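You operate a simulated robot arm through the tools that you are given. There is no shell and no other tool. Be economical: measure what you need, move in short steps, check, and stop when the job is done.

You are at the controls of a simulated two-armed robot. One attempt, no reset.

## Task
Run the steel tester 15 cycles at speed 60, then switch it off.
Fine: leave the cloth head and its weight on the thick blue coupon; let the count finish.

Only the result counts: the job must be done as asked and must still hold three seconds after the hand-in. Knocking over, shifting, dropping, spilling or breaking anything else fails it. Flat cloth is picked up by pressing the open fingertips on it (5 to 10 N) and closing them slowly along it; thin cloth reads only 2 to 8 mm in the jaws.

## Robot
Two 7-joint arms with two-finger parallel grippers on one trunk, on a base that drives. Base frame: it is fixed to the floor where the robot stands at the start and does not move with it; the origin is under the middle of the robot, x ahead of it, y to its left, z up. Units: m, rad, N and s.
The left shoulder is at the start at [0.07, 0.177, 1.195], the right one opposite. With the tool pointing down near the work surface each hand reaches from about 0.1 to 0.72 m from the robot's upright axis, wherever it stands, measured 20 degrees to its own side. Places, roughly: clamp knob one [0.4, -0.1, 0.9]; grey plus button [0.5, -1.2, 1]; grey reset button [0.4, -1.2, 0.9]; steel table [0.5, -0.2, 0.9]; steel tester [0.6, -0.2, 1]; steel tester counter [0.7, -0.3, 1.1]; steel tester dial [0.7, -0.1, 1.1]; thick blue coupon [0.5, -1.5, 0.75]; thick green coupon [0.5, -2.25, 0.75]; thick red coupon [0.5, -2, 0.75]; thick yellow coupon [0.5, -2.25, 0.75]; white tester dial [0.4, -1, 0.9]; white tester halt button [0.4, -1.1, 0.9]; white tester run button [0.4, -1, 0.9]; white tester switch [0.4, -1.2, 0.9]; yellow power button [0.7, -0.2, 1.1]. Payload 3.43 kg a hand.
The TCP of each hand is the grasp point between the finger pads, 0.03 m short of the fingertips. In the tool frame z runs along the fingers and y along their closing line. The gripper opens to 0.094 m. The fingers are 0.028 m wide and 0.01 m thick; the gripper's body (0.05 by 0.096 m) begins 0.055 m behind the TCP.
Orientation is that of the tool frame in the base frame, as a unit quaternion [x, y, z, w]. With the fingers straight down and closing along the base's y, the tool's x points along the base's -x, its y along +y and its z along -z.

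## Interface
- The arms move only by the tool jog_arm. It takes "left_targets", "right_targets" or both (then of equal length, played together; a hand with none holds still); each is a list of rows, each a list of 7 numbers: the shift along the base's x, y, z in m, then the turn, a rotation vector about the base's x, y, z in rad, then the opening, from 0 (shut) to 1 (fully open). In form: [[dx, dy, dz, ax, ay, az, jaw], ...]. A call has 1 to 20 rows; each row shifts and turns the commanded pose from where the row before left it. Each row takes 0.2 s and may step no farther than 0.05 m and 0.15 rad from the row before; otherwise, or with a gripper value out of range, the whole call is refused. Where a pose cannot be reached the arm comes as near as it can. A force on the tool above 40 N (or 10 N above the force at the start of the call, whichever is more), or a blocked arm, ends the call early, and 0.2 s more pass. Each finger travels about 0.153 m/s and halts on what it meets, pressing with about 23 N; the grip force reading is that of the motor and also rises with nothing between the fingers. The clock runs only during rows and for 0.2 s after the last one: add rows that do not move to give the fingers time. It gives the time, the measured TCP pose, the force on the tool (base axes), the opening and the grip force at its end, in the units of the frame above (readings bear some noise), with the torque about the TCP (base axes, N m) and any sound that the robot's microphone picked up.
- Cameras (640 x 400 px; columns grow to the right, rows downward): "scene" is now at [0.1284, -0.0187, 1.4954]; the picture's right is [-0.22, -0.98, -0.00], its down [-0.71, 0.16, -0.69] and it looks along [0.67, -0.15, -0.73] (base axes); focal length 214 px, centre (320, 200). "left" rides on the left gripper at [0.076, -0.014, -0.102] in its tool frame; the picture's right is [0.18, 0.98, 0.00], its down [-0.75, 0.14, -0.64] and it looks along [-0.63, 0.12, 0.77] (tool axes); focal length 243 px, centre (320, 200). "right" rides on the right gripper at [0.076, 0.014, -0.102] in its tool frame; the picture's right is [-0.18, 0.98, 0.00], its down [-0.75, -0.14, -0.64] and it looks along [-0.63, -0.12, 0.77] (tool axes); focal length 243 px, centre (320, 200). There is no depth. A picture from a camera that has moved, and an enlarged one, comes with that camera's place and axes in the base frame and with its lens.
- capture(camera): a new picture of that camera. It takes no simulated time.
- lift_body(by): slides the trunk up (or, below 0, down) by that many m; the arms and the scene camera ride with it, the base frame stays. It gives what a move gives, with no picture.
- base_move(legs): drives the robot by 1 to 6 legs, each [ahead, turn to the left] in m and rad, along the robot's own axes; the way and the turn of a leg run together, so that a leg with both is an arc; at most 1.5 m and 3.142 rad a leg. The arms and the cameras ride along, it lands a little off, and it stops where it bumps. It gives what a move gives.
- aim_head(pan, tilt): turns the head with the scene camera to pan (to the left, within 1.501 rad either way) and tilt (down, from -0.506 to 1.204), counted from straight ahead of the robot. It gives what a move gives.
- enlarge(camera, box): a new picture of the part [left, top, right, bottom] of that camera's present view, enlarged. It takes no simulated time.
- close_job(): hands the job in; it is judged then, once.

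Work in short steps. Places have to be worked out from the pictures, the camera data and where the tool is seen: move nearer, look again, correct. Check each grasp and each placing, and mend what went wrong. You have 120 turns and 100 pictures in all, those below and enlarged ones among them. Open the grippers and draw the arms clear of the work before you hand the job in, unless the task says otherwise; then end with one line.

The tools are called after "Request:" by a JSON object that holds its "api" and its "payload". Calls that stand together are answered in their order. jog_arm: Moves the arms, as the interface text tells. Its arguments: {"type":"object","properties":{"left_targets":{"type":"array","items":{"type":"array","items":{"type":"number"}}},"right_targets":{"type":"array","items":{"type":"array","items":{"type":"number"}}}},"required":[]} The other tools are called the same way: lift_body (by) slides the trunk up or down; base_move (legs) drives the base; aim_head (pan, tilt) turns the head that bears the scene camera; capture (camera) takes a picture; enlarge (camera, box) takes an enlarged picture of a part of a camera's view; close_job () hands the job in.

At the start:

```text
time: 0.0
left_tool_pos: [0.4834, 0.0718, 1.3115]
left_orientation: [-0.001, 1.0, 0.0, 0.0]
left_force: [0.8, -0.6, 0.2]
left_wrist_torque: [0.01, 0.02, 0.0]
left_grip_width: 0.0939
left_finger_force: 0.1
right_tool_pos: [0.4173, -0.3495, 1.2926]
right_orientation: [0.0, 1.0, 0.0, 0.001]
right_force: [0.6, 0.6, -0.3]
right_wrist_torque: [-0.02, 0.02, -0.03]
right_grip_width: 0.0942
right_finger_force: 0.1
trunk travel left (down, up): [-0.775, 0.065]
robot x, y, heading: [0.0024, -0.0027, -0.002]
head pan, tilt: [-0.223, 0.817]
```

scene: 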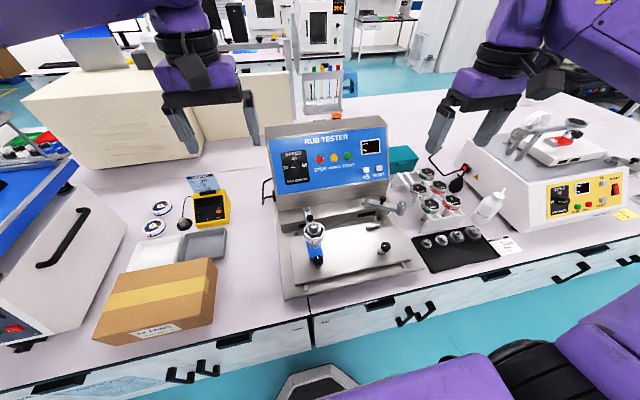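
right: 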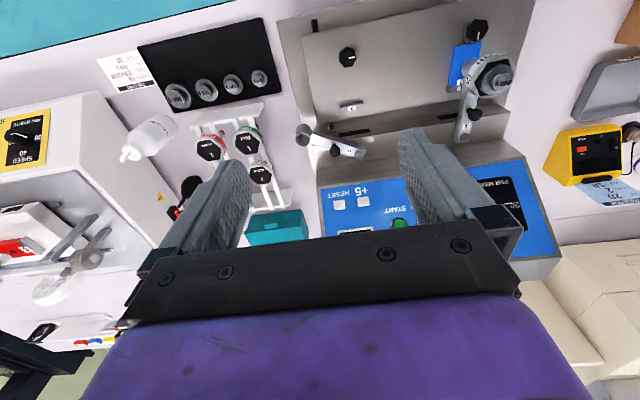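
left: 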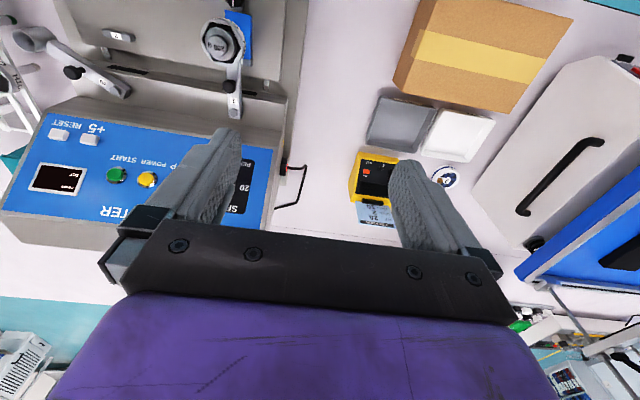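

I'll look closely at the tester's panel before moving anything.

Request:
{"api": "enlarge", "payload": {"camera": "scene", "box": [260, 110, 420, 210]}}

Request:
{"api": "enlarge", "payload": {"camera": "scene", "box": [260, 190, 440, 302]}}

```text
4.00 times, centred on (340, 160) of scene
camera zoom: at [0.1284, -0.0187, 1.4954], right [-0.22, -0.98, 0.0], down [-0.71, 0.16, -0.69], along [0.67, -0.15, -0.73], focal length 858 px, centre (240, 360)
```

zoom: 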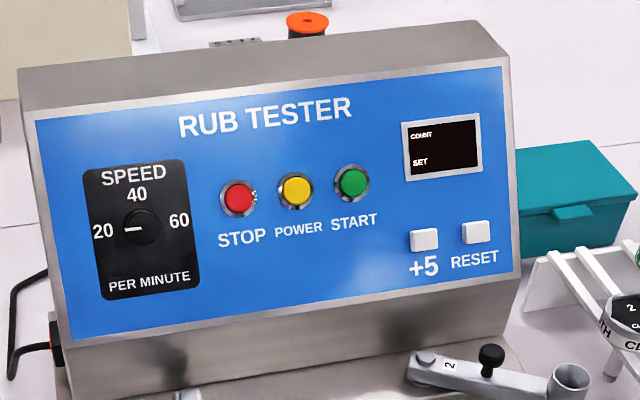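

```text
3.56 times, centred on (350, 246) of scene
camera zoom: at [0.1284, -0.0187, 1.4954], right [-0.22, -0.98, 0.0], down [-0.71, 0.16, -0.69], along [0.67, -0.15, -0.73], focal length 763 px, centre (213, 36)
```

zoom: 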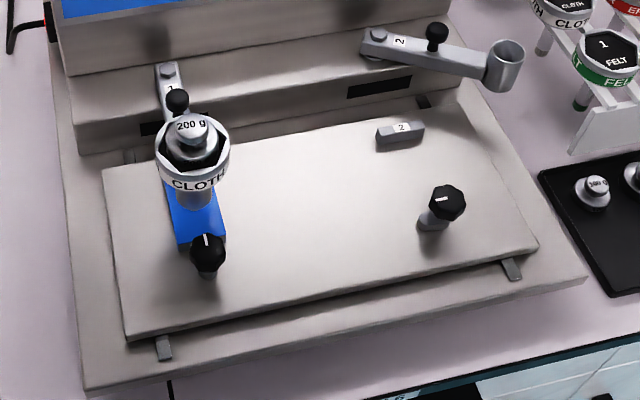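

The panel triangulates as untilted in yaw, with a normal of about (-0.82, 0, 0.57). The power button is near (0.705, -0.197, 1.065), the dial near (0.695, -0.06, 1.055), and the dial points at 20. I'll tilt the right hand to face the panel with its jaws shut, and stop short of the power button.

Request:
{"api": "jog_arm", "payload": {"right_targets": [[0.02, 0.02, 0, 0, -0.137, 0, 0.5], [0.02, 0.02, 0, 0, -0.137, 0, 0.2], [0.02, 0.02, 0, 0, -0.137, 0, 0], [0.02, 0.02, 0, 0, -0.137, 0, 0], [0.02, 0.02, -0.02, 0, -0.137, 0, 0], [0.02, 0.025, -0.03, 0, -0.137, 0, 0], [0.02, 0.025, -0.03, 0, -0.14, 0, 0], [0.02, 0, -0.03, 0, 0, 0, 0], [0, 0, 0, 0, 0, 0, 0]]}}

Request:
{"api": "capture", "payload": {"camera": "right"}}

Request:
{"api": "capture", "payload": {"camera": "scene"}}

```text
time: 2.0
left_tool_pos: [0.4851, 0.0684, 1.3117]
left_orientation: [-0.001, 1.0, 0.001, 0.0]
left_force: [-0.4, -0.2, 0.2]
left_wrist_torque: [0.04, -0.01, 0.0]
left_grip_width: 0.094
left_finger_force: 0.1
right_tool_pos: [0.5731, -0.1546, 1.2117]
right_orientation: [0.0, 0.888, -0.006, 0.46]
right_force: [0.4, -0.1, -0.3]
right_wrist_torque: [0.03, -0.03, 0.01]
right_grip_width: 0.0001
right_finger_force: 22.2
right hand out of reach, approached as far as the arm can: row 6, 7, 8
trunk travel left (down, up): [-0.775, 0.065]
robot x, y, heading: [-0.0021, 0.0012, 0.001]
head pan, tilt: [-0.223, 0.817]
```

```text
94 pictures are left
camera right: at [0.4464, -0.1385, 1.2077], right [0.11, 0.98, 0.14], down [-0.09, -0.13, 0.99], along [0.99, -0.12, 0.07], focal length 243 px, centre (320, 200)
```

right: 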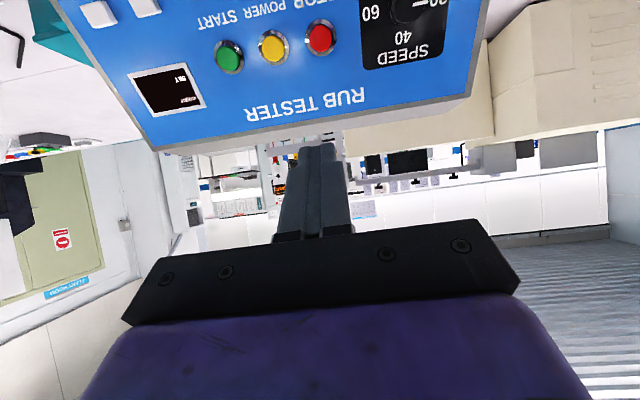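

```text
93 pictures are left
camera scene: at [0.1283, -0.0201, 1.4954], right [-0.22, -0.98, 0.0], down [-0.71, 0.16, -0.68], along [0.67, -0.15, -0.73], focal length 214 px, centre (320, 200)
```

scene: 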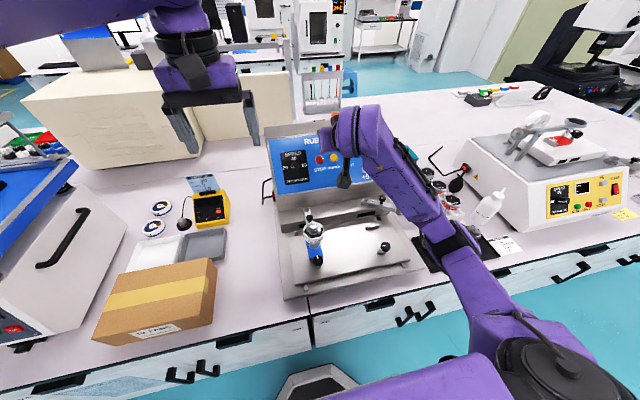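

The arm looked too folded for that pose, since the wrist was close to the shoulder. I'll go forward along the tool axis and see whether it's reachable there.

Request:
{"api": "jog_arm", "payload": {"right_targets": [[0.02, -0.01, -0.02, 0, 0, 0, 0], [0.02, -0.01, -0.02, 0, 0, 0, 0], [0.005, 0, -0.02, 0, 0, 0, 0], [0, 0, 0, 0, 0, 0, 0]]}}

```text
time: 3.0
left_tool_pos: [0.4844, 0.0705, 1.3127]
left_orientation: [0.001, 1.0, 0.0, -0.001]
left_force: [0.2, 0.3, -0.7]
left_wrist_torque: [0.01, -0.01, -0.02]
left_grip_width: 0.0942
left_finger_force: 0.1
right_tool_pos: [0.5979, -0.1255, 1.1863]
right_orientation: [-0.001, 0.888, -0.006, 0.461]
right_force: [0.4, -0.4, -0.3]
right_wrist_torque: [0.02, 0.02, 0.01]
right_grip_width: 0.0
right_finger_force: 23.4
right hand out of reach, approached as far as the arm can: row 1, 2, 3
trunk travel left (down, up): [-0.775, 0.065]
robot x, y, heading: [0.0022, 0.0005, 0.004]
head pan, tilt: [-0.223, 0.817]
```

The arm is jammed against a joint limit, too close in. Backing the base off 0.15 m should unfold it, and the move is away from everything.

Request:
{"api": "base_move", "payload": {"legs": [[-0.15, 0]]}}

Request:
{"api": "jog_arm", "payload": {"right_targets": [[0.04, -0.02, 0, 0, 0, 0, 0], [0.04, -0.025, 0, 0, 0, 0, 0], [0.04, -0.02, -0.02, 0, 0, 0, 0], [0.03, 0, -0.02, 0, 0, 0, 0], [0, 0, 0, 0, 0, 0, 0]]}}

```text
time: 4.4
left_tool_pos: [0.3344, 0.0712, 1.3111]
left_orientation: [-0.002, 1.0, 0.0, 0.0]
left_force: [0.3, -0.3, -1.5]
left_wrist_torque: [-0.03, 0.03, 0.03]
left_grip_width: 0.0938
left_finger_force: 0.1
right_tool_pos: [0.4484, -0.1242, 1.1855]
right_orientation: [-0.002, 0.889, -0.006, 0.459]
right_force: [0.7, 0.2, 0.3]
right_wrist_torque: [-0.01, -0.03, 0.02]
right_grip_width: 0.0
right_finger_force: 22.9
trunk travel left (down, up): [-0.775, 0.065]
robot x, y, heading: [-0.1504, -0.0039, -0.003]
head pan, tilt: [-0.223, 0.817]
```

```text
time: 5.6
left_tool_pos: [0.331, 0.0715, 1.3111]
left_orientation: [-0.002, 1.0, 0.0, 0.0]
left_force: [0.4, -0.1, -0.5]
left_wrist_torque: [-0.01, -0.05, 0.05]
left_grip_width: 0.0939
left_finger_force: 0.2
right_tool_pos: [0.5755, -0.1793, 1.2212]
right_orientation: [-0.017, 0.894, -0.015, 0.448]
right_force: [0.1, 0.6, 0.6]
right_wrist_torque: [-0.02, -0.01, -0.02]
right_grip_width: 0.0001
right_finger_force: 23.1
right hand out of reach, approached as far as the arm can: row 1, 2, 3, 4
trunk travel left (down, up): [-0.775, 0.065]
robot x, y, heading: [-0.1549, -0.0016, 0.001]
head pan, tilt: [-0.223, 0.817]
```

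It still can't get there. The limit seems tied to bringing the right hand across in front of the chest, so I'll shift the hand to its own side to see if the pose comes clean.

Request:
{"api": "jog_arm", "payload": {"right_targets": [[0, -0.05, 0, 0, 0, 0, 0], [0, -0.05, 0, 0, 0, 0, 0], [0, -0.05, 0, 0, 0, 0, 0], [0, -0.05, 0, 0, 0, 0, 0], [0, 0, 0, 0, 0, 0, 0]]}}

Request:
{"api": "capture", "payload": {"camera": "scene"}}

```text
time: 6.8
left_tool_pos: [0.3312, 0.0723, 1.3114]
left_orientation: [-0.001, 1.0, 0.0, 0.0]
left_force: [0.5, -0.5, -0.6]
left_wrist_torque: [-0.02, -0.02, 0.0]
left_grip_width: 0.094
left_finger_force: 0.1
right_tool_pos: [0.5795, -0.3832, 1.2298]
right_orientation: [-0.002, 0.888, -0.005, 0.46]
right_force: [-0.5, -0.3, 0.6]
right_wrist_torque: [-0.01, 0.01, -0.01]
right_grip_width: 0.0
right_finger_force: 22.6
right hand out of reach, approached as far as the arm can: row 1
trunk travel left (down, up): [-0.775, 0.065]
robot x, y, heading: [-0.1508, -0.0005, 0.002]
head pan, tilt: [-0.223, 0.817]
```

```text
92 pictures are left
camera scene: at [-0.0234, -0.0177, 1.4954], right [-0.22, -0.98, 0.0], down [-0.71, 0.16, -0.68], along [0.67, -0.15, -0.73], focal length 214 px, centre (320, 200)
```

scene: 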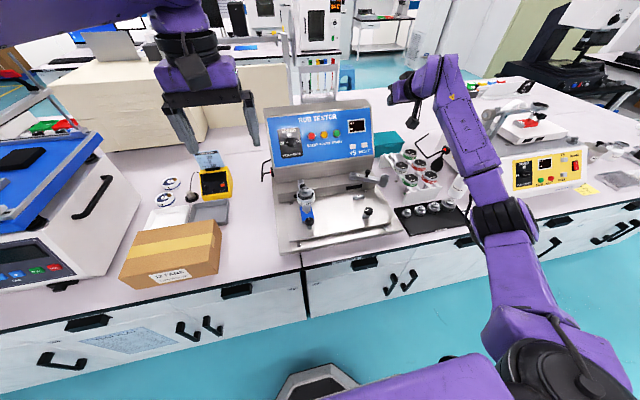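

The pose is clean here. I'll work left and down from this posture to see how far it stays reachable.

Request:
{"api": "jog_arm", "payload": {"right_targets": [[0.01, 0.03, -0.03, 0, 0, 0, 0], [0.01, 0.03, -0.03, 0, 0, 0, 0], [0, 0.03, -0.02, 0, 0, 0, 0], [0, 0.03, 0, 0, 0, 0, 0], [0, 0.03, 0, 0, 0, 0, 0], [0, 0.03, 0, 0, 0, 0, 0], [0, 0, 0, 0, 0, 0, 0]]}}

```text
time: 8.4
left_tool_pos: [0.3322, 0.0698, 1.3111]
left_orientation: [-0.001, 1.0, 0.0, 0.0]
left_force: [0.1, -0.1, 0.3]
left_wrist_torque: [0.0, 0.01, 0.0]
left_grip_width: 0.0939
left_finger_force: 0.0
right_tool_pos: [0.6364, -0.239, 1.1911]
right_orientation: [-0.011, 0.891, -0.006, 0.455]
right_force: [0.0, -0.3, -0.4]
right_wrist_torque: [-0.01, 0.0, -0.01]
right_grip_width: 0.0
right_finger_force: 22.8
right hand out of reach, approached as far as the arm can: row 3, 4, 5, 6
trunk travel left (down, up): [-0.775, 0.065]
robot x, y, heading: [-0.1495, 0.0023, -0.001]
head pan, tilt: [-0.223, 0.817]
```

From a base at y=0, the tilted pose fails once the hand is left of about y = -0.3. I'll raise and retract the right hand, then move the base about 0.3 m left: turn right, reverse, turn back, drive forward.

Request:
{"api": "jog_arm", "payload": {"right_targets": [[-0.03, -0.03, 0.02, 0, 0, 0, 0], [-0.04, -0.03, 0.03, 0, 0, 0, 0], [-0.04, -0.03, 0.03, 0, 0, 0, 0], [-0.04, 0, 0.02, 0, 0, 0, 0], [0, 0, 0, 0, 0, 0, 0]]}}

Request:
{"api": "base_move", "payload": {"legs": [[-0.1, 0], [0, -0.5], [-0.62, 0], [0, 0.5]]}}

Request:
{"api": "capture", "payload": {"camera": "scene"}}

```text
refused: row 2 steps farther than a row can; nothing moved
```

```text
time: 14.0
left_tool_pos: [-0.3318, 0.1243, 1.3115]
left_orientation: [0.244, 0.97, 0.0, 0.002]
left_force: [-0.4, -0.2, 0.4]
left_wrist_torque: [-0.03, -0.03, 0.0]
left_grip_width: 0.094
left_finger_force: 0.1
right_tool_pos: [-0.2097, -0.2946, 1.1931]
right_orientation: [0.208, 0.866, -0.118, 0.44]
right_force: [-0.4, 0.5, 0.0]
right_wrist_torque: [-0.03, 0.03, -0.02]
right_grip_width: 0.0
right_finger_force: 22.4
trunk travel left (down, up): [-0.775, 0.065]
robot x, y, heading: [-0.7891, 0.2856, -0.496]
head pan, tilt: [-0.223, 0.817]
stopped in leg 3: the robot was blocked; the commanded pose is now the measured one
```

```text
91 pictures are left
camera scene: at [-0.6864, 0.2146, 1.4958], right [-0.66, -0.75, 0.0], down [-0.55, 0.48, -0.69], along [0.52, -0.45, -0.73], focal length 214 px, centre (320, 200)
```

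scene: 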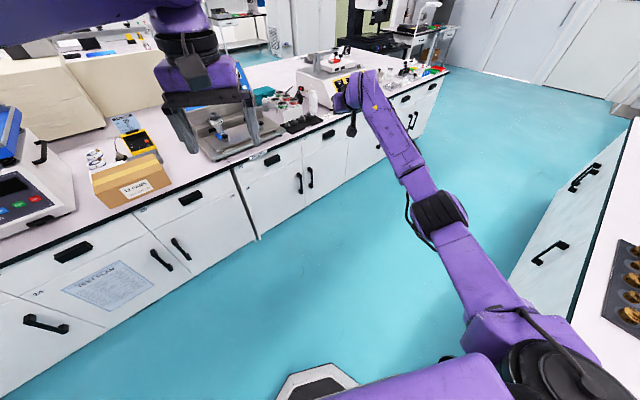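

The base bumped the bench behind it, but it's already at y≈0.29. I'll pull off that bench, turn back to face the tester, and drive forward.

Request:
{"api": "base_move", "payload": {"legs": [[0.06, 0], [0, 0.58], [0.45, 0], [0, -0.08]]}}

Request:
{"api": "capture", "payload": {"camera": "scene"}}

```text
time: 19.3
left_tool_pos: [0.1963, 0.3731, 1.3117]
left_orientation: [-0.002, 1.0, -0.002, 0.0]
left_force: [0.3, 1.0, 0.5]
left_wrist_torque: [-0.06, 0.0, -0.02]
left_grip_width: 0.094
left_finger_force: 0.2
right_tool_pos: [0.5008, 0.0586, 1.1926]
right_orientation: [-0.011, 0.89, -0.008, 0.455]
right_force: [0.9, 1.3, 0.9]
right_wrist_torque: [0.01, 0.03, -0.02]
right_grip_width: 0.0
right_finger_force: 22.4
trunk travel left (down, up): [-0.775, 0.065]
robot x, y, heading: [-0.287, 0.2999, -0.001]
head pan, tilt: [-0.223, 0.817]
```

```text
90 pictures are left
camera scene: at [-0.1599, 0.283, 1.4955], right [-0.22, -0.98, 0.0], down [-0.71, 0.16, -0.69], along [0.67, -0.15, -0.73], focal length 214 px, centre (320, 200)
```

scene: 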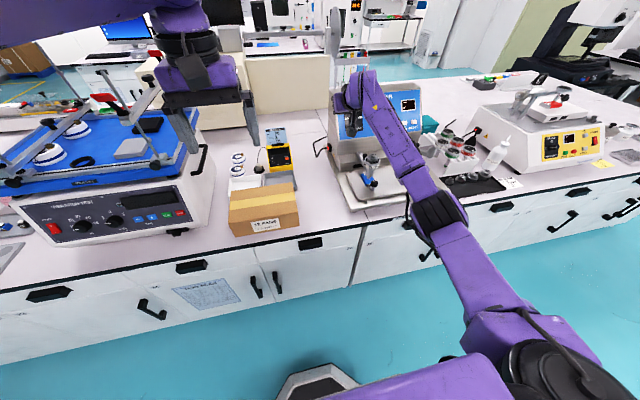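

The base sits at (-0.287, 0.30), facing straight ahead. I'll move the right hand right to y≈-0.2, then drive forward 0.12 m.

Request:
{"api": "jog_arm", "payload": {"right_targets": [[0, -0.05, 0.01, 0, 0, 0, 0], [0, -0.05, 0, 0, 0, 0, 0], [0, -0.05, 0, 0, 0, 0, 0], [0, -0.05, 0, 0, 0, 0, 0], [0, -0.05, 0, 0, 0, 0, 0], [0, 0, 0, 0, 0, 0, 0]]}}

Request:
{"api": "base_move", "payload": {"legs": [[0.12, 0]]}}

Request:
{"api": "aim_head", "payload": {"pan": -0.45, "tilt": 0.55}}

Request:
{"api": "capture", "payload": {"camera": "scene"}}

Request:
{"api": "capture", "payload": {"camera": "right"}}

```text
refused: row 1 steps farther than a row can; nothing moved
```

```text
time: 20.6
left_tool_pos: [0.3152, 0.3691, 1.3125]
left_orientation: [0.0, 1.0, 0.0, 0.001]
left_force: [-0.3, -0.4, 1.1]
left_wrist_torque: [0.0, -0.05, -0.03]
left_grip_width: 0.0941
left_finger_force: 0.0
right_tool_pos: [0.6211, 0.0563, 1.1914]
right_orientation: [-0.01, 0.891, -0.007, 0.453]
right_force: [-0.6, -0.9, 0.1]
right_wrist_torque: [0.01, 0.03, 0.01]
right_grip_width: 0.0001
right_finger_force: 23.6
trunk travel left (down, up): [-0.775, 0.065]
robot x, y, heading: [-0.1648, 0.2971, 0.002]
head pan, tilt: [-0.223, 0.817]
```

```text
time: 21.3
left_tool_pos: [0.3185, 0.3673, 1.3099]
left_orientation: [0.0, 1.0, 0.0, -0.001]
left_force: [0.1, -0.6, 0.3]
left_wrist_torque: [0.01, 0.02, 0.02]
left_grip_width: 0.0941
left_finger_force: 0.1
right_tool_pos: [0.6228, 0.0561, 1.1905]
right_orientation: [-0.01, 0.891, -0.007, 0.453]
right_force: [-0.9, -0.7, 0.4]
right_wrist_torque: [0.02, -0.03, -0.01]
right_grip_width: 0.0
right_finger_force: 22.9
trunk travel left (down, up): [-0.775, 0.065]
robot x, y, heading: [-0.1668, 0.3017, 0.002]
head pan, tilt: [-0.45, 0.55]
```

```text
89 pictures are left
camera scene: at [-0.0345, 0.2574, 1.5179], right [-0.44, -0.9, 0.0], down [-0.47, 0.23, -0.85], along [0.77, -0.37, -0.52], focal length 214 px, centre (320, 200)
```

scene: 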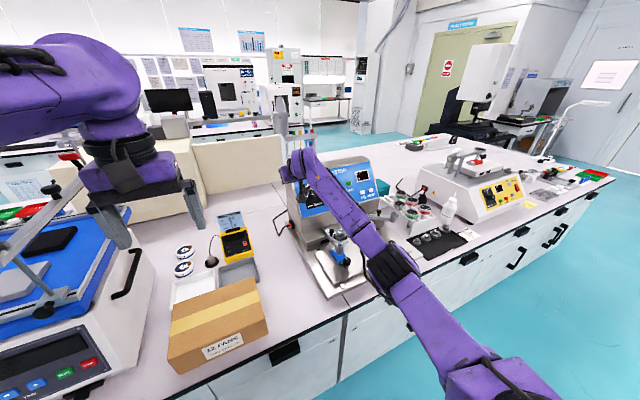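

```text
88 pictures are left
camera right: at [0.4958, 0.069, 1.1877], right [0.1, 0.99, 0.13], down [-0.07, -0.12, 0.99], along [0.99, -0.11, 0.06], focal length 243 px, centre (320, 200)
```

right: 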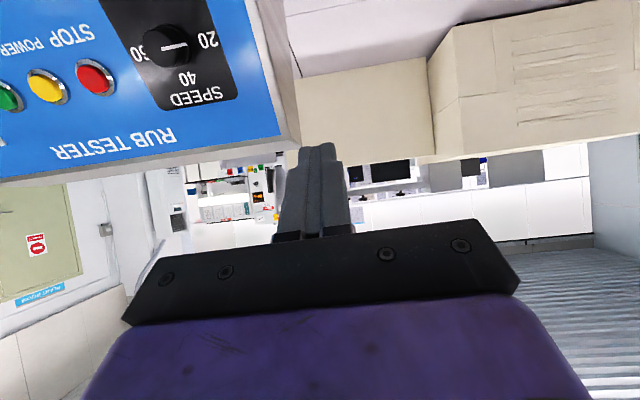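

That row was refused for hitting the step limit exactly. I'll move right toward the power button's standoff with smaller rows.

Request:
{"api": "jog_arm", "payload": {"right_targets": [[0, -0.042, 0, 0, 0, 0, 0], [0, -0.042, 0, 0, 0, 0, 0], [0, -0.042, 0, 0, 0, 0, 0], [0, -0.042, -0.01, 0, 0, 0, 0], [0, -0.042, -0.01, 0, 0, 0, 0], [0, -0.042, -0.01, 0, 0, 0, 0], [-0.01, 0, -0.03, 0, 0, 0, 0], [0, 0, 0, 0, 0, 0, 0]]}}

Request:
{"api": "capture", "payload": {"camera": "right"}}

Request:
{"api": "capture", "payload": {"camera": "scene"}}

```text
time: 23.1
left_tool_pos: [0.317, 0.368, 1.3107]
left_orientation: [0.001, 1.0, 0.0, 0.0]
left_force: [-0.1, 0.0, -0.5]
left_wrist_torque: [0.0, 0.0, -0.02]
left_grip_width: 0.0939
left_finger_force: 0.0
right_tool_pos: [0.612, -0.1959, 1.1301]
right_orientation: [-0.009, 0.891, -0.008, 0.454]
right_force: [-0.2, -0.4, -1.0]
right_wrist_torque: [-0.01, 0.0, -0.03]
right_grip_width: 0.0001
right_finger_force: 23.5
trunk travel left (down, up): [-0.775, 0.065]
robot x, y, heading: [-0.1682, 0.2989, 0.0]
head pan, tilt: [-0.45, 0.55]
```

```text
87 pictures are left
camera right: at [0.4842, -0.1824, 1.1269], right [0.1, 0.99, 0.13], down [-0.07, -0.12, 0.99], along [0.99, -0.11, 0.06], focal length 243 px, centre (320, 200)
```

right: 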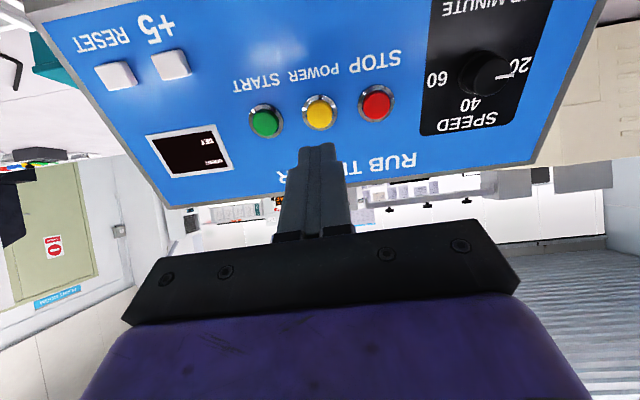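

```text
86 pictures are left
camera scene: at [-0.0357, 0.258, 1.5181], right [-0.44, -0.9, 0.0], down [-0.47, 0.23, -0.85], along [0.77, -0.37, -0.52], focal length 214 px, centre (320, 200)
```

scene: 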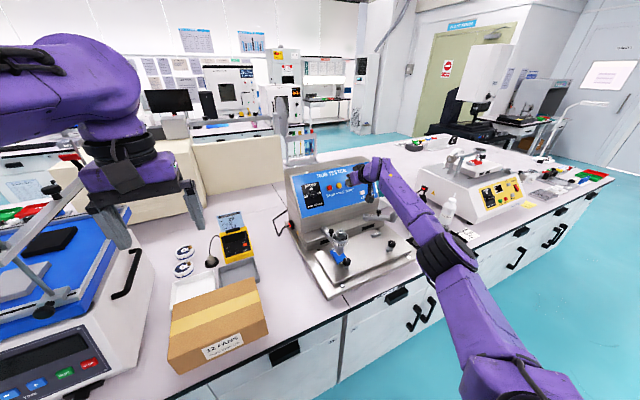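

The pose is fully reachable here. The wrist view confirms the power button at (0.70, -0.198, 1.066), straight along the tool axis and about 0.08 m from the tip. I'll advance 0.066 m and read the force.

Request:
{"api": "jog_arm", "payload": {"right_targets": [[0.0163, -0.001, -0.0117, 0, 0, 0, 0], [0.0163, -0.001, -0.0117, 0, 0, 0, 0], [0.0122, 0, -0.0088, 0, 0, 0, 0], [0.0089, 0, -0.0064, 0, 0, 0, 0], [0, 0, 0, 0, 0, 0, 0]]}}

Request:
{"api": "capture", "payload": {"camera": "right"}}

Request:
{"api": "enlarge", "payload": {"camera": "scene", "box": [270, 150, 430, 250]}}

```text
time: 24.3
left_tool_pos: [0.3169, 0.3684, 1.3111]
left_orientation: [0.001, 1.0, 0.0, 0.0]
left_force: [0.0, -0.8, 0.4]
left_wrist_torque: [-0.01, -0.02, 0.0]
left_grip_width: 0.0941
left_finger_force: 0.0
right_tool_pos: [0.6364, -0.1807, 1.0885]
right_orientation: [-0.009, 0.891, -0.008, 0.454]
right_force: [-0.2, -0.5, 0.3]
right_wrist_torque: [0.02, 0.03, 0.0]
right_grip_width: 0.0
right_finger_force: 23.2
right hand out of reach, approached as far as the arm can: row 2, 3, 4
trunk travel left (down, up): [-0.775, 0.065]
robot x, y, heading: [-0.1653, 0.2957, 0.006]
head pan, tilt: [-0.45, 0.55]
```

```text
85 pictures are left
camera right: at [0.5089, -0.1679, 1.0862], right [0.1, 0.99, 0.13], down [-0.08, -0.12, 0.99], along [0.99, -0.11, 0.06], focal length 243 px, centre (320, 200)
```

right: 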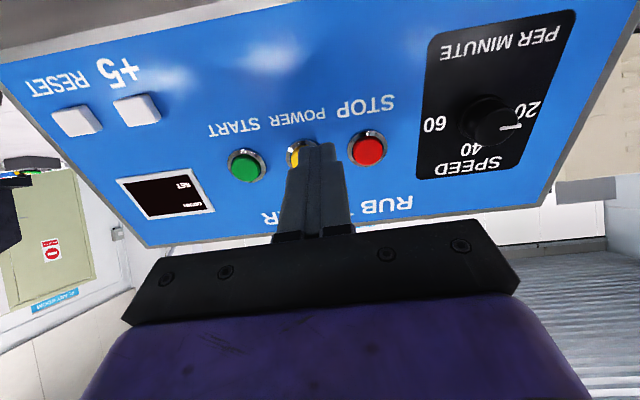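

```text
4.00 times, centred on (350, 200) of scene
camera zoom: at [-0.036, 0.2575, 1.5181], right [-0.44, -0.9, 0.0], down [-0.47, 0.23, -0.85], along [0.77, -0.37, -0.52], focal length 858 px, centre (200, 200)
```

zoom: 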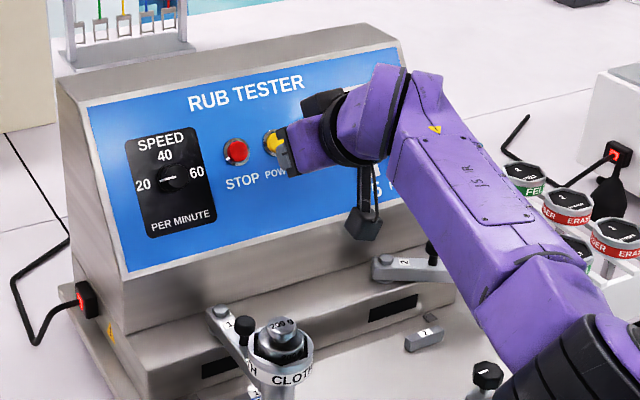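

The arm is nearly straight, so this is now a reach limit. I'll back the hand off 0.13 m and drive the base 0.12 m closer.

Request:
{"api": "jog_arm", "payload": {"right_targets": [[-0.03, -0.005, 0.02, 0, 0, 0, 0], [-0.035, -0.005, 0.02, 0, 0, 0, 0], [-0.035, -0.005, 0, 0, 0, 0, 0], [-0.035, 0, 0, 0, 0, 0, 0], [0, 0, 0, 0, 0, 0, 0]]}}

Request:
{"api": "base_move", "payload": {"legs": [[0.12, 0]]}}

```text
time: 25.5
left_tool_pos: [0.3186, 0.3694, 1.3112]
left_orientation: [0.0, 1.0, 0.0, 0.0]
left_force: [-0.4, 0.3, 0.2]
left_wrist_torque: [0.03, 0.01, 0.01]
left_grip_width: 0.0942
left_finger_force: 0.0
right_tool_pos: [0.5014, -0.1971, 1.128]
right_orientation: [-0.01, 0.891, -0.007, 0.454]
right_force: [-0.1, 0.8, 0.3]
right_wrist_torque: [0.02, 0.03, 0.01]
right_grip_width: 0.0
right_finger_force: 23.2
trunk travel left (down, up): [-0.775, 0.065]
robot x, y, heading: [-0.1657, 0.2966, -0.004]
head pan, tilt: [-0.45, 0.55]
```

```text
time: 26.8
left_tool_pos: [0.4369, 0.3672, 1.3125]
left_orientation: [0.0, 1.0, 0.001, 0.0]
left_force: [-1.1, 0.6, 0.5]
left_wrist_torque: [0.01, -0.01, 0.0]
left_grip_width: 0.0941
left_finger_force: 0.1
right_tool_pos: [0.6206, -0.1955, 1.1287]
right_orientation: [-0.01, 0.891, -0.007, 0.454]
right_force: [0.4, 0.3, 0.5]
right_wrist_torque: [0.02, -0.02, 0.02]
right_grip_width: 0.0
right_finger_force: 23.3
trunk travel left (down, up): [-0.775, 0.065]
robot x, y, heading: [-0.0475, 0.2958, -0.003]
head pan, tilt: [-0.45, 0.55]
```

The hand is on the button's axis again and about 0.07 m out. I'll advance 0.055 m.

Request:
{"api": "jog_arm", "payload": {"right_targets": [[0.0163, 0, -0.0127, 0, 0, 0, 0], [0.0163, -0.001, -0.0127, 0, 0, 0, 0], [0.0122, -0.001, -0.0088, 0, 0, 0, 0], [0, 0, 0, 0, 0, 0, 0]]}}

Request:
{"api": "capture", "payload": {"camera": "right"}}

```text
time: 27.8
left_tool_pos: [0.4381, 0.3678, 1.3117]
left_orientation: [0.001, 1.0, 0.0, 0.0]
left_force: [0.5, 0.1, -0.3]
left_wrist_torque: [-0.01, -0.01, -0.01]
left_grip_width: 0.094
left_finger_force: 0.1
right_tool_pos: [0.6647, -0.1984, 1.0952]
right_orientation: [-0.01, 0.891, -0.006, 0.454]
right_force: [-0.2, -0.5, 0.1]
right_wrist_torque: [0.03, -0.01, 0.04]
right_grip_width: 0.0001
right_finger_force: 23.1
trunk travel left (down, up): [-0.775, 0.065]
robot x, y, heading: [-0.0467, 0.2967, -0.002]
head pan, tilt: [-0.45, 0.55]
```

```text
83 pictures are left
camera right: at [0.538, -0.1851, 1.0925], right [0.1, 0.99, 0.13], down [-0.08, -0.12, 0.99], along [0.99, -0.11, 0.06], focal length 243 px, centre (320, 200)
```

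right: 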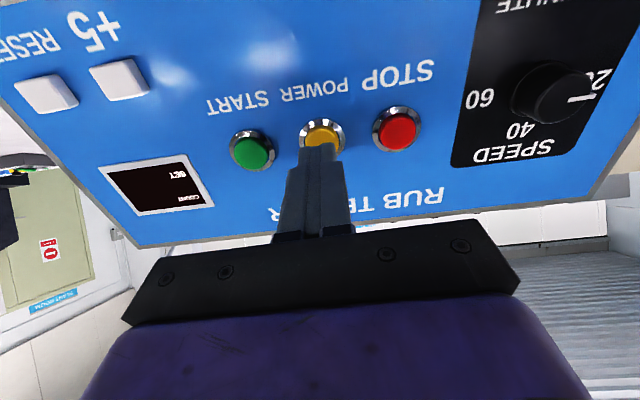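

It's aligned with the power button and reachable. I'll creep in with 4 mm steps until there's contact, then back out.

Request:
{"api": "jog_arm", "payload": {"right_targets": [[0.0033, 0, -0.0023, 0, 0, 0, 0], [0.0033, 0, -0.0023, 0, 0, 0, 0], [0.0025, 0, -0.0018, 0, 0, 0, 0], [0.0016, 0, -0.0012, 0, 0, 0, 0], [0, 0, 0, 0, 0, 0, 0]]}}

Request:
{"api": "enlarge", "payload": {"camera": "right", "box": [80, 80, 400, 280]}}

```text
time: 29.0
left_tool_pos: [0.4375, 0.3681, 1.3109]
left_orientation: [0.0, 1.0, 0.0, 0.001]
left_force: [-0.3, 0.0, -0.2]
left_wrist_torque: [0.02, -0.04, 0.0]
left_grip_width: 0.0939
left_finger_force: 0.0
right_tool_pos: [0.677, -0.1974, 1.085]
right_orientation: [-0.009, 0.891, -0.007, 0.454]
right_force: [0.5, -0.3, 0.1]
right_wrist_torque: [-0.01, 0.01, 0.02]
right_grip_width: 0.0
right_finger_force: 23.2
trunk travel left (down, up): [-0.775, 0.065]
robot x, y, heading: [-0.0453, 0.2967, 0.003]
head pan, tilt: [-0.45, 0.55]
```

```text
2.00 times, centred on (240, 180) of right
camera zoom: at [0.5493, -0.1852, 1.084], right [0.1, 0.99, 0.13], down [-0.07, -0.12, 0.99], along [0.99, -0.11, 0.06], focal length 485 px, centre (480, 240)
```

zoom: 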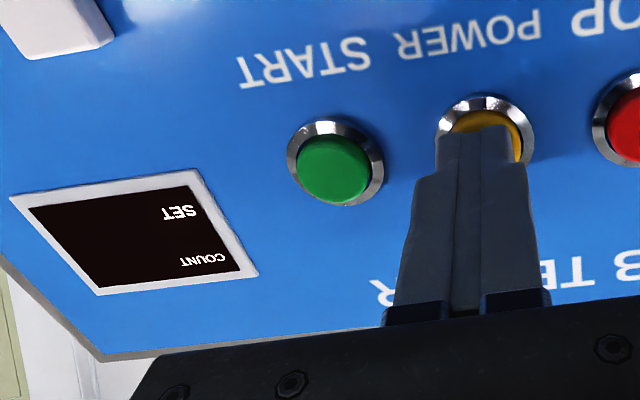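

No contact yet, and the tip covers the upper part of the button. I'll keep creeping in, shifted slightly down the panel.

Request:
{"api": "jog_arm", "payload": {"right_targets": [[0, 0, -0.0045, 0, 0, 0, 0], [0.0017, 0, -0.0012, 0, 0, 0, 0], [0.0017, 0, -0.0012, 0, 0, 0, 0], [0.0017, 0, -0.0012, 0, 0, 0, 0], [0, 0, 0, 0, 0, 0, 0]]}}

Request:
{"api": "enlarge", "payload": {"camera": "right", "box": [80, 80, 400, 280]}}

```text
time: 30.2
left_tool_pos: [0.4357, 0.3684, 1.3113]
left_orientation: [-0.001, 1.0, 0.0, 0.001]
left_force: [-0.3, 0.7, -0.2]
left_wrist_torque: [-0.02, 0.0, -0.01]
left_grip_width: 0.0939
left_finger_force: 0.1
right_tool_pos: [0.68, -0.1985, 1.0799]
right_orientation: [-0.009, 0.89, -0.008, 0.455]
right_force: [-5.2, 0.4, 4.2]
right_wrist_torque: [0.03, -0.1, 0.04]
right_grip_width: 0.0001
right_finger_force: 23.3
trunk travel left (down, up): [-0.775, 0.065]
robot x, y, heading: [-0.0426, 0.2995, 0.003]
head pan, tilt: [-0.45, 0.55]
heard: click
```

```text
2.00 times, centred on (240, 180) of right
camera zoom: at [0.5528, -0.1847, 1.0776], right [0.1, 0.99, 0.13], down [-0.08, -0.12, 0.99], along [0.99, -0.11, 0.06], focal length 485 px, centre (480, 240)
```

zoom: 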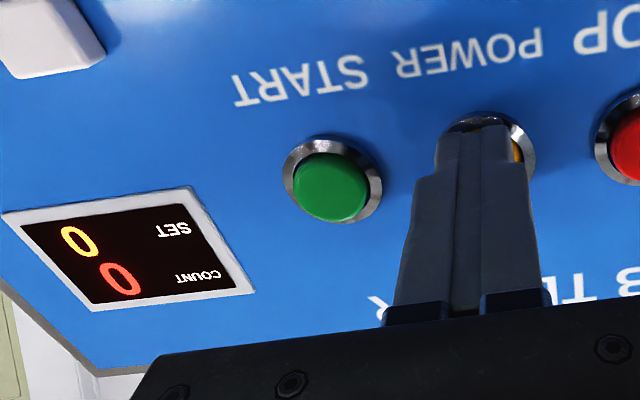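

The click lit the display with SET 0 and COUNT 0. Next I'll retreat and go to the +5 button's standoff, with the button at about (0.677, -0.312, 1.014).

Request:
{"api": "jog_arm", "payload": {"right_targets": [[-0.016, 0, 0.012, 0, 0, 0, 0], [-0.024, 0, 0.017, 0, 0, 0, 0], [0, -0.04, -0.01, 0, 0, 0, 0], [0, -0.04, -0.02, 0, 0, 0, 0], [-0.01, -0.034, -0.02, 0, 0, 0, 0], [-0.006, 0, -0.008, 0, 0, 0, 0], [0, 0, 0, 0, 0, 0, 0]]}}

Request:
{"api": "capture", "payload": {"camera": "right"}}

```text
time: 31.8
left_tool_pos: [0.4381, 0.3688, 1.3117]
left_orientation: [0.0, 1.0, 0.0, 0.0]
left_force: [0.1, -0.2, 0.6]
left_wrist_torque: [0.01, 0.04, -0.04]
left_grip_width: 0.0939
left_finger_force: 0.2
right_tool_pos: [0.6272, -0.3131, 1.0494]
right_orientation: [-0.011, 0.891, -0.007, 0.454]
right_force: [-0.1, 0.0, -0.4]
right_wrist_torque: [-0.01, -0.01, -0.04]
right_grip_width: 0.0
right_finger_force: 22.5
trunk travel left (down, up): [-0.775, 0.065]
robot x, y, heading: [-0.0495, 0.2987, 0.0]
head pan, tilt: [-0.45, 0.55]
```

```text
80 pictures are left
camera right: at [0.4994, -0.2993, 1.0471], right [0.1, 0.99, 0.13], down [-0.07, -0.12, 0.99], along [0.99, -0.11, 0.06], focal length 243 px, centre (320, 200)
```

right: 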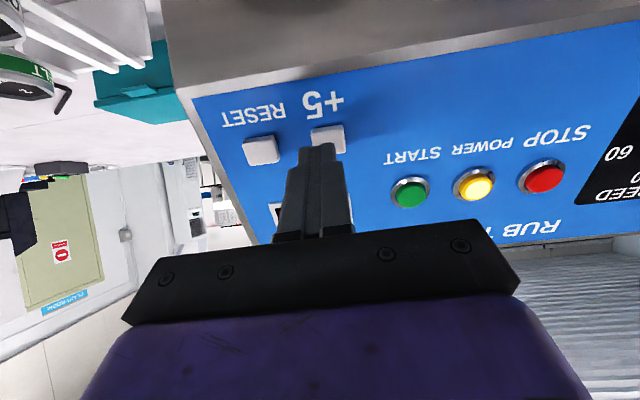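

The tip is a little to the reset side of +5, so I'll shift y by +0.004 and creep in.

Request:
{"api": "jog_arm", "payload": {"right_targets": [[0.0081, 0.004, -0.0062, 0, 0, 0, 0], [0.0041, 0, -0.0029, 0, 0, 0, 0], [0.0025, 0, -0.0018, 0, 0, 0, 0], [0.0017, 0, -0.0012, 0, 0, 0, 0], [0.0017, 0, -0.0012, 0, 0, 0, 0], [0, 0, 0, 0, 0, 0, 0]]}}

Request:
{"api": "capture", "payload": {"camera": "right"}}

```text
time: 33.2
left_tool_pos: [0.4364, 0.3686, 1.3104]
left_orientation: [0.0, 1.0, 0.0, 0.0]
left_force: [-0.2, 0.1, -0.6]
left_wrist_torque: [-0.02, -0.02, -0.02]
left_grip_width: 0.0942
left_finger_force: 0.0
right_tool_pos: [0.6448, -0.3088, 1.0353]
right_orientation: [-0.009, 0.891, -0.007, 0.455]
right_force: [-0.6, -0.4, 0.6]
right_wrist_torque: [0.01, -0.03, 0.01]
right_grip_width: 0.0001
right_finger_force: 22.9
trunk travel left (down, up): [-0.775, 0.065]
robot x, y, heading: [-0.0463, 0.2947, 0.0]
head pan, tilt: [-0.45, 0.55]
```

```text
79 pictures are left
camera right: at [0.5167, -0.2954, 1.0336], right [0.1, 0.99, 0.13], down [-0.07, -0.12, 0.99], along [0.99, -0.11, 0.06], focal length 243 px, centre (320, 200)
```

right: 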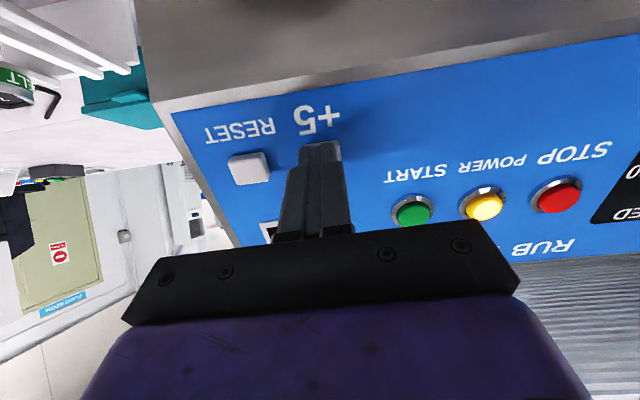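

It's lined up with +5 and nearly touching. I'll press gently and listen for one click.

Request:
{"api": "jog_arm", "payload": {"right_targets": [[0.0017, 0, -0.0012, 0, 0, 0, 0], [0.0017, 0, -0.0012, 0, 0, 0, 0], [0.0017, 0, -0.0012, 0, 0, 0, 0], [0, 0, 0, 0, 0, 0, 0]]}}

```text
time: 34.2
left_tool_pos: [0.436, 0.3667, 1.312]
left_orientation: [0.001, 1.0, 0.0, 0.001]
left_force: [-0.4, -0.3, -0.4]
left_wrist_torque: [-0.04, -0.05, 0.0]
left_grip_width: 0.094
left_finger_force: 0.1
right_tool_pos: [0.6483, -0.3088, 1.0331]
right_orientation: [-0.01, 0.891, -0.006, 0.454]
right_force: [-5.2, -0.1, 3.2]
right_wrist_torque: [0.03, -0.04, 0.03]
right_grip_width: 0.0001
right_finger_force: 23.5
trunk travel left (down, up): [-0.775, 0.065]
robot x, y, heading: [-0.0469, 0.2988, -0.0]
head pan, tilt: [-0.45, 0.55]
heard: click
```

One click heard. I'll back off far enough to release the button and read the display.

Request:
{"api": "jog_arm", "payload": {"right_targets": [[-0.0081, 0, 0.0058, 0, 0, 0, 0], [-0.0163, 0.0, 0.0117, 0, 0, 0, 0], [-0.02, 0, 0.0147, 0, 0, 0, 0], [0, 0, 0, 0, 0, 0, 0]]}}

Request:
{"api": "capture", "payload": {"camera": "right"}}

Request:
{"api": "enlarge", "payload": {"camera": "scene", "box": [270, 150, 430, 250]}}

Request:
{"api": "capture", "payload": {"camera": "left"}}

```text
time: 35.2
left_tool_pos: [0.4376, 0.368, 1.3102]
left_orientation: [0.0, 1.0, 0.001, 0.0]
left_force: [-0.1, 0.2, -0.5]
left_wrist_torque: [0.01, 0.0, 0.0]
left_grip_width: 0.0939
left_finger_force: 0.0
right_tool_pos: [0.6052, -0.3086, 1.0641]
right_orientation: [-0.01, 0.891, -0.007, 0.453]
right_force: [0.1, -0.1, -0.1]
right_wrist_torque: [0.04, 0.0, -0.02]
right_grip_width: 0.0003
right_finger_force: 22.9
trunk travel left (down, up): [-0.775, 0.065]
robot x, y, heading: [-0.0481, 0.297, -0.002]
head pan, tilt: [-0.45, 0.55]
```

```text
78 pictures are left
camera right: at [0.4777, -0.2948, 1.0616], right [0.1, 0.99, 0.13], down [-0.07, -0.12, 0.99], along [0.99, -0.11, 0.06], focal length 243 px, centre (320, 200)
```

right: 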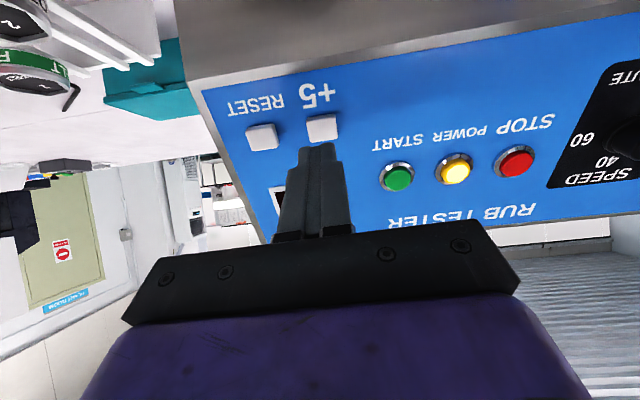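

```text
4.00 times, centred on (350, 200) of scene
camera zoom: at [0.0855, 0.2573, 1.518], right [-0.44, -0.9, 0.0], down [-0.47, 0.23, -0.85], along [0.77, -0.37, -0.52], focal length 858 px, centre (200, 200)
```

zoom: 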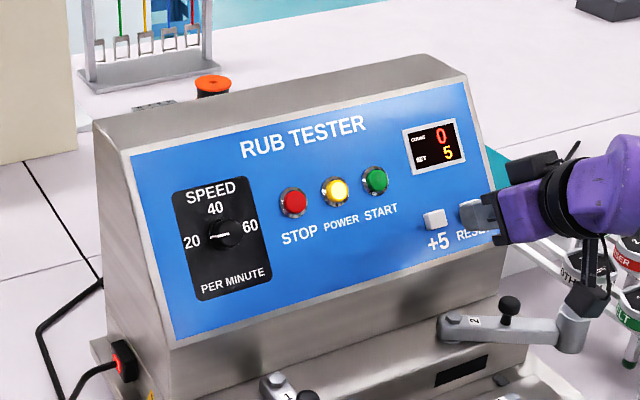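

```text
76 pictures are left
camera left: at [0.3622, 0.3541, 1.4142], right [-0.18, 0.98, 0.0], down [0.75, 0.14, 0.64], along [0.63, 0.12, -0.77], focal length 243 px, centre (320, 200)
```

left: 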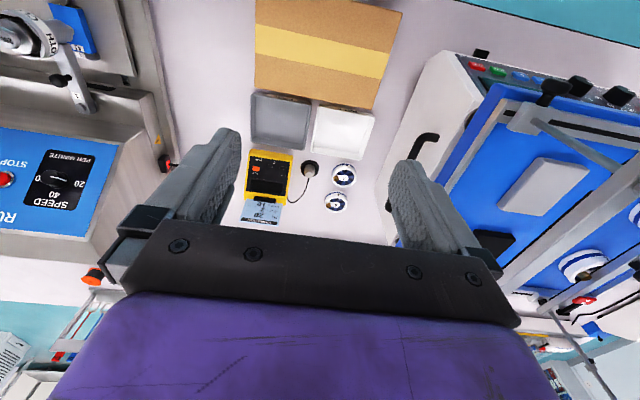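

The scene camera reads SET 5. I'll press +5 two more times, and check the display after.

Request:
{"api": "jog_arm", "payload": {"right_targets": [[0.02, 0, -0.0147, 0, 0, 0, 0], [0.0163, 0, -0.0117, 0, 0, 0, 0], [0.0041, 0, -0.0029, 0, 0, 0, 0], [0.004, 0, -0.0029, 0, 0, 0, 0], [0, 0, 0, 0, 0, 0, 0], [-0.0081, 0, 0.0058, 0, 0, 0, 0], [-0.0081, 0, 0.0058, 0, 0, 0, 0], [0, 0, 0, 0, 0, 0, 0]]}}

Request:
{"api": "enlarge", "payload": {"camera": "scene", "box": [350, 160, 430, 210]}}

```text
time: 37.0
left_tool_pos: [0.4382, 0.368, 1.3113]
left_orientation: [0.0, 1.0, 0.0, 0.0]
left_force: [1.2, -0.4, -0.5]
left_wrist_torque: [0.02, -0.01, -0.02]
left_grip_width: 0.0941
left_finger_force: 0.0
right_tool_pos: [0.6332, -0.3076, 1.0437]
right_orientation: [-0.01, 0.891, -0.007, 0.454]
right_force: [0.5, -0.3, -0.8]
right_wrist_torque: [0.03, 0.03, -0.01]
right_grip_width: 0.0002
right_finger_force: 23.3
trunk travel left (down, up): [-0.775, 0.065]
robot x, y, heading: [-0.0466, 0.2972, 0.001]
head pan, tilt: [-0.45, 0.55]
heard: click
```

```text
8.00 times, centred on (390, 185) of scene
camera zoom: at [0.0847, 0.2574, 1.5181], right [-0.44, -0.9, 0.0], down [-0.47, 0.23, -0.85], along [0.77, -0.37, -0.52], focal length 1716 px, centre (-240, 320)
```

zoom: 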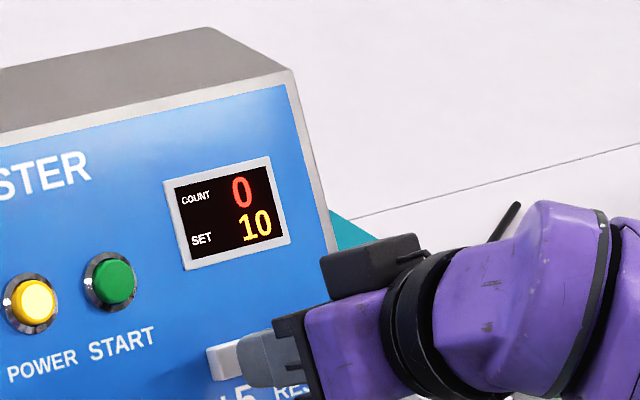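

SET reads 10, so one more press follows. After it I'll back away along the axis.

Request:
{"api": "jog_arm", "payload": {"right_targets": [[0.0081, 0, -0.0058, 0, 0, 0, 0], [0.0041, 0, -0.0029, 0, 0, 0, 0], [0.004, 0, -0.0029, 0, 0, 0, 0], [0, 0, 0, 0, 0, 0, 0], [-0.0081, 0, 0.0058, 0, 0, 0, 0], [-0.0163, 0, 0.0117, 0, 0, 0, 0], [-0.0163, 0, 0.0117, 0, 0, 0, 0], [0, 0, 0, 0, 0, 0, 0]]}}

Request:
{"api": "enlarge", "payload": {"camera": "scene", "box": [350, 160, 430, 210]}}

Request:
{"api": "enlarge", "payload": {"camera": "scene", "box": [304, 185, 352, 215]}}

```text
time: 38.8
left_tool_pos: [0.4388, 0.3682, 1.3106]
left_orientation: [0.001, 1.0, 0.0, 0.0]
left_force: [-0.1, 0.2, 0.6]
left_wrist_torque: [-0.01, -0.03, 0.03]
left_grip_width: 0.0939
left_finger_force: 0.1
right_tool_pos: [0.6092, -0.3092, 1.0612]
right_orientation: [-0.009, 0.891, -0.006, 0.454]
right_force: [0.6, 0.8, 0.0]
right_wrist_torque: [-0.01, 0.0, 0.04]
right_grip_width: 0.0
right_finger_force: 23.1
trunk travel left (down, up): [-0.775, 0.065]
robot x, y, heading: [-0.0443, 0.2973, -0.006]
head pan, tilt: [-0.45, 0.55]
heard: click
```

```text
8.00 times, centred on (390, 185) of scene
camera zoom: at [0.0853, 0.2573, 1.518], right [-0.44, -0.9, 0.0], down [-0.47, 0.23, -0.85], along [0.77, -0.37, -0.52], focal length 1716 px, centre (-240, 320)
```

zoom: 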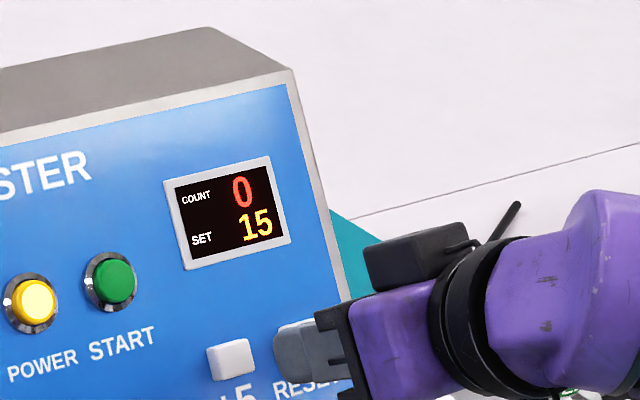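

```text
13.33 times, centred on (328, 200) of scene
camera zoom: at [0.0853, 0.2573, 1.518], right [-0.44, -0.9, 0.0], down [-0.47, 0.23, -0.85], along [0.77, -0.37, -0.52], focal length 2860 px, centre (213, 200)
```

zoom: 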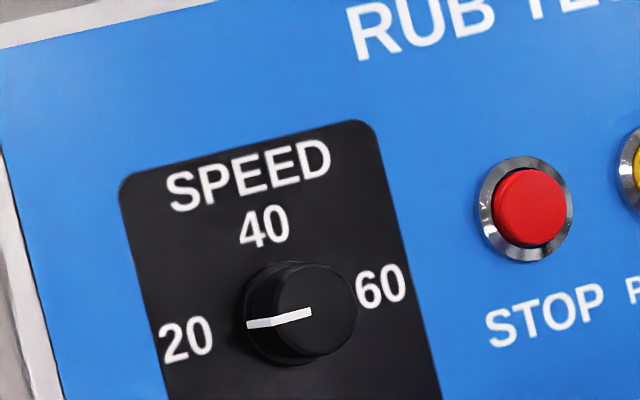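

SET is 15. The dial face triangulates to (0.688, -0.064, 1.062), about 18 mm proud of the panel, with the pointer at 20. I'll move to a standoff in front of it, open the jaws partly, and pre-roll the hand counter-clockwise by 0.75 rad.

Request:
{"api": "jog_arm", "payload": {"right_targets": [[0, 0.01, 0.03, 0, 0, 0, 0], [0, 0.04, 0.02, 0, 0, 0, 0.3], [0, 0.04, 0.007, -0.1185, 0, 0.0865, 0.6], [0, 0.04, 0, -0.1185, 0, 0.0865, 0.6], [0, 0.04, 0, -0.1185, 0, 0.0865, 0.6], [0, 0.04, 0, -0.1185, 0, 0.0865, 0.6], [0, 0.036, 0, -0.1185, 0, 0.0865, 0.6], [0, 0, 0, 0, 0, 0, 0.6]]}}

Request:
{"api": "capture", "payload": {"camera": "right"}}

Request:
{"api": "enlarge", "payload": {"camera": "scene", "box": [270, 150, 430, 250]}}

```text
time: 40.6
left_tool_pos: [0.4363, 0.3674, 1.3101]
left_orientation: [0.0, 1.0, 0.0, 0.0]
left_force: [0.1, 0.4, 0.5]
left_wrist_torque: [0.0, 0.04, 0.0]
left_grip_width: 0.0939
left_finger_force: 0.0
right_tool_pos: [0.6082, -0.0625, 1.117]
right_orientation: [-0.33, 0.827, -0.169, 0.423]
right_force: [0.8, 0.4, -0.6]
right_wrist_torque: [-0.02, 0.01, -0.04]
right_grip_width: 0.0564
right_finger_force: 0.1
trunk travel left (down, up): [-0.775, 0.065]
robot x, y, heading: [-0.0468, 0.2978, -0.002]
head pan, tilt: [-0.45, 0.55]
```

```text
72 pictures are left
camera right: at [0.488, -0.1043, 1.1246], right [-0.32, 0.84, -0.44], down [-0.14, 0.42, 0.9], along [0.94, 0.35, -0.01], focal length 243 px, centre (320, 200)
```

right: 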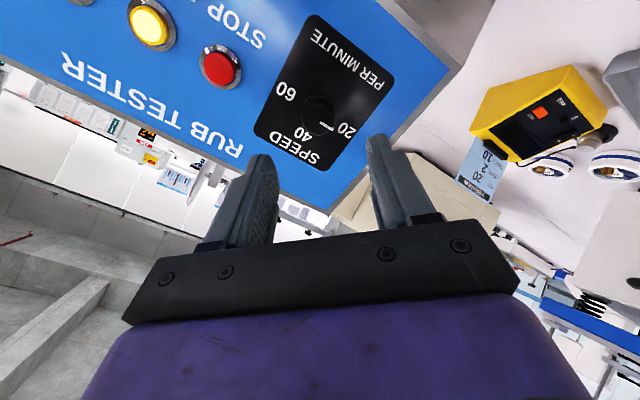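

```text
4.00 times, centred on (350, 200) of scene
camera zoom: at [0.0842, 0.2567, 1.5181], right [-0.44, -0.9, 0.0], down [-0.47, 0.23, -0.85], along [0.77, -0.37, -0.52], focal length 858 px, centre (200, 200)
```

zoom: 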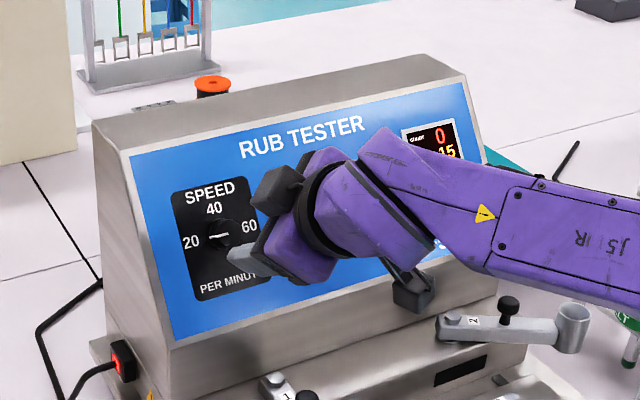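

The hand is on the dial's axis. I'll advance in two stages, stopping to look with the fingertips beside the knob.

Request:
{"api": "jog_arm", "payload": {"right_targets": [[0.02, 0, -0.0137, 0, 0, 0, 0.6], [0.02, 0, -0.0137, 0, 0, 0, 0.6], [0.012, 0, -0.0081, 0, 0, 0, 0.6], [0.008, 0, -0.0055, 0, 0, 0, 0.6], [0, 0, 0, 0, 0, 0, 0.6]]}}

Request:
{"api": "capture", "payload": {"camera": "right"}}

Request:
{"api": "enlarge", "payload": {"camera": "scene", "box": [290, 175, 370, 225]}}

```text
time: 41.8
left_tool_pos: [0.4369, 0.3682, 1.312]
left_orientation: [0.001, 1.0, 0.0, -0.001]
left_force: [0.4, 0.4, 1.1]
left_wrist_torque: [0.01, -0.01, -0.03]
left_grip_width: 0.0941
left_finger_force: 0.0
right_tool_pos: [0.668, -0.0623, 1.0778]
right_orientation: [-0.329, 0.828, -0.168, 0.422]
right_force: [0.0, -0.1, -0.2]
right_wrist_torque: [0.02, 0.0, -0.03]
right_grip_width: 0.0563
right_finger_force: 0.1
trunk travel left (down, up): [-0.775, 0.065]
robot x, y, heading: [-0.0471, 0.2966, 0.005]
head pan, tilt: [-0.45, 0.55]
```

```text
70 pictures are left
camera right: at [0.5475, -0.1034, 1.0844], right [-0.32, 0.84, -0.44], down [-0.14, 0.42, 0.9], along [0.94, 0.35, -0.01], focal length 243 px, centre (320, 200)
```

right: 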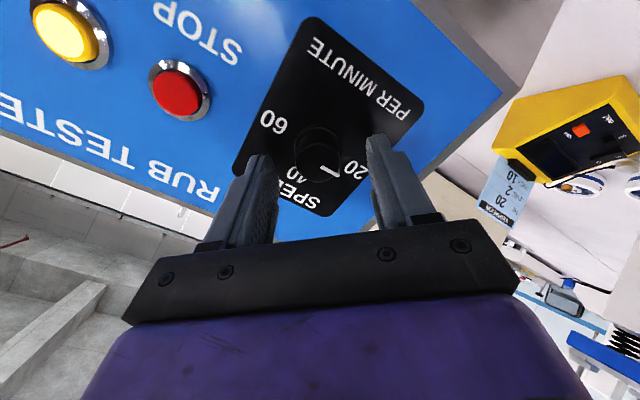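

```text
8.00 times, centred on (330, 200) of scene
camera zoom: at [0.0842, 0.2572, 1.5181], right [-0.44, -0.9, 0.0], down [-0.47, 0.23, -0.85], along [0.77, -0.37, -0.52], focal length 1716 px, centre (240, 200)
```

zoom: 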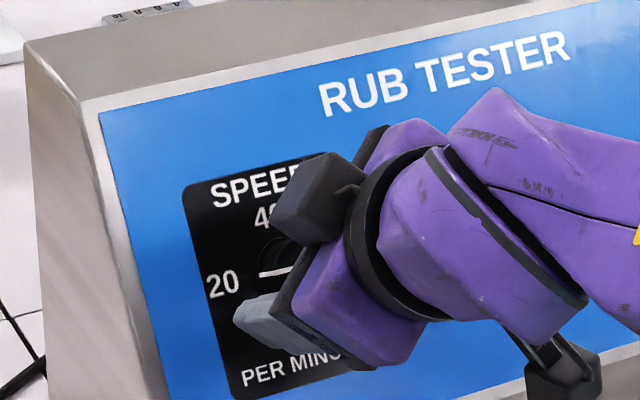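

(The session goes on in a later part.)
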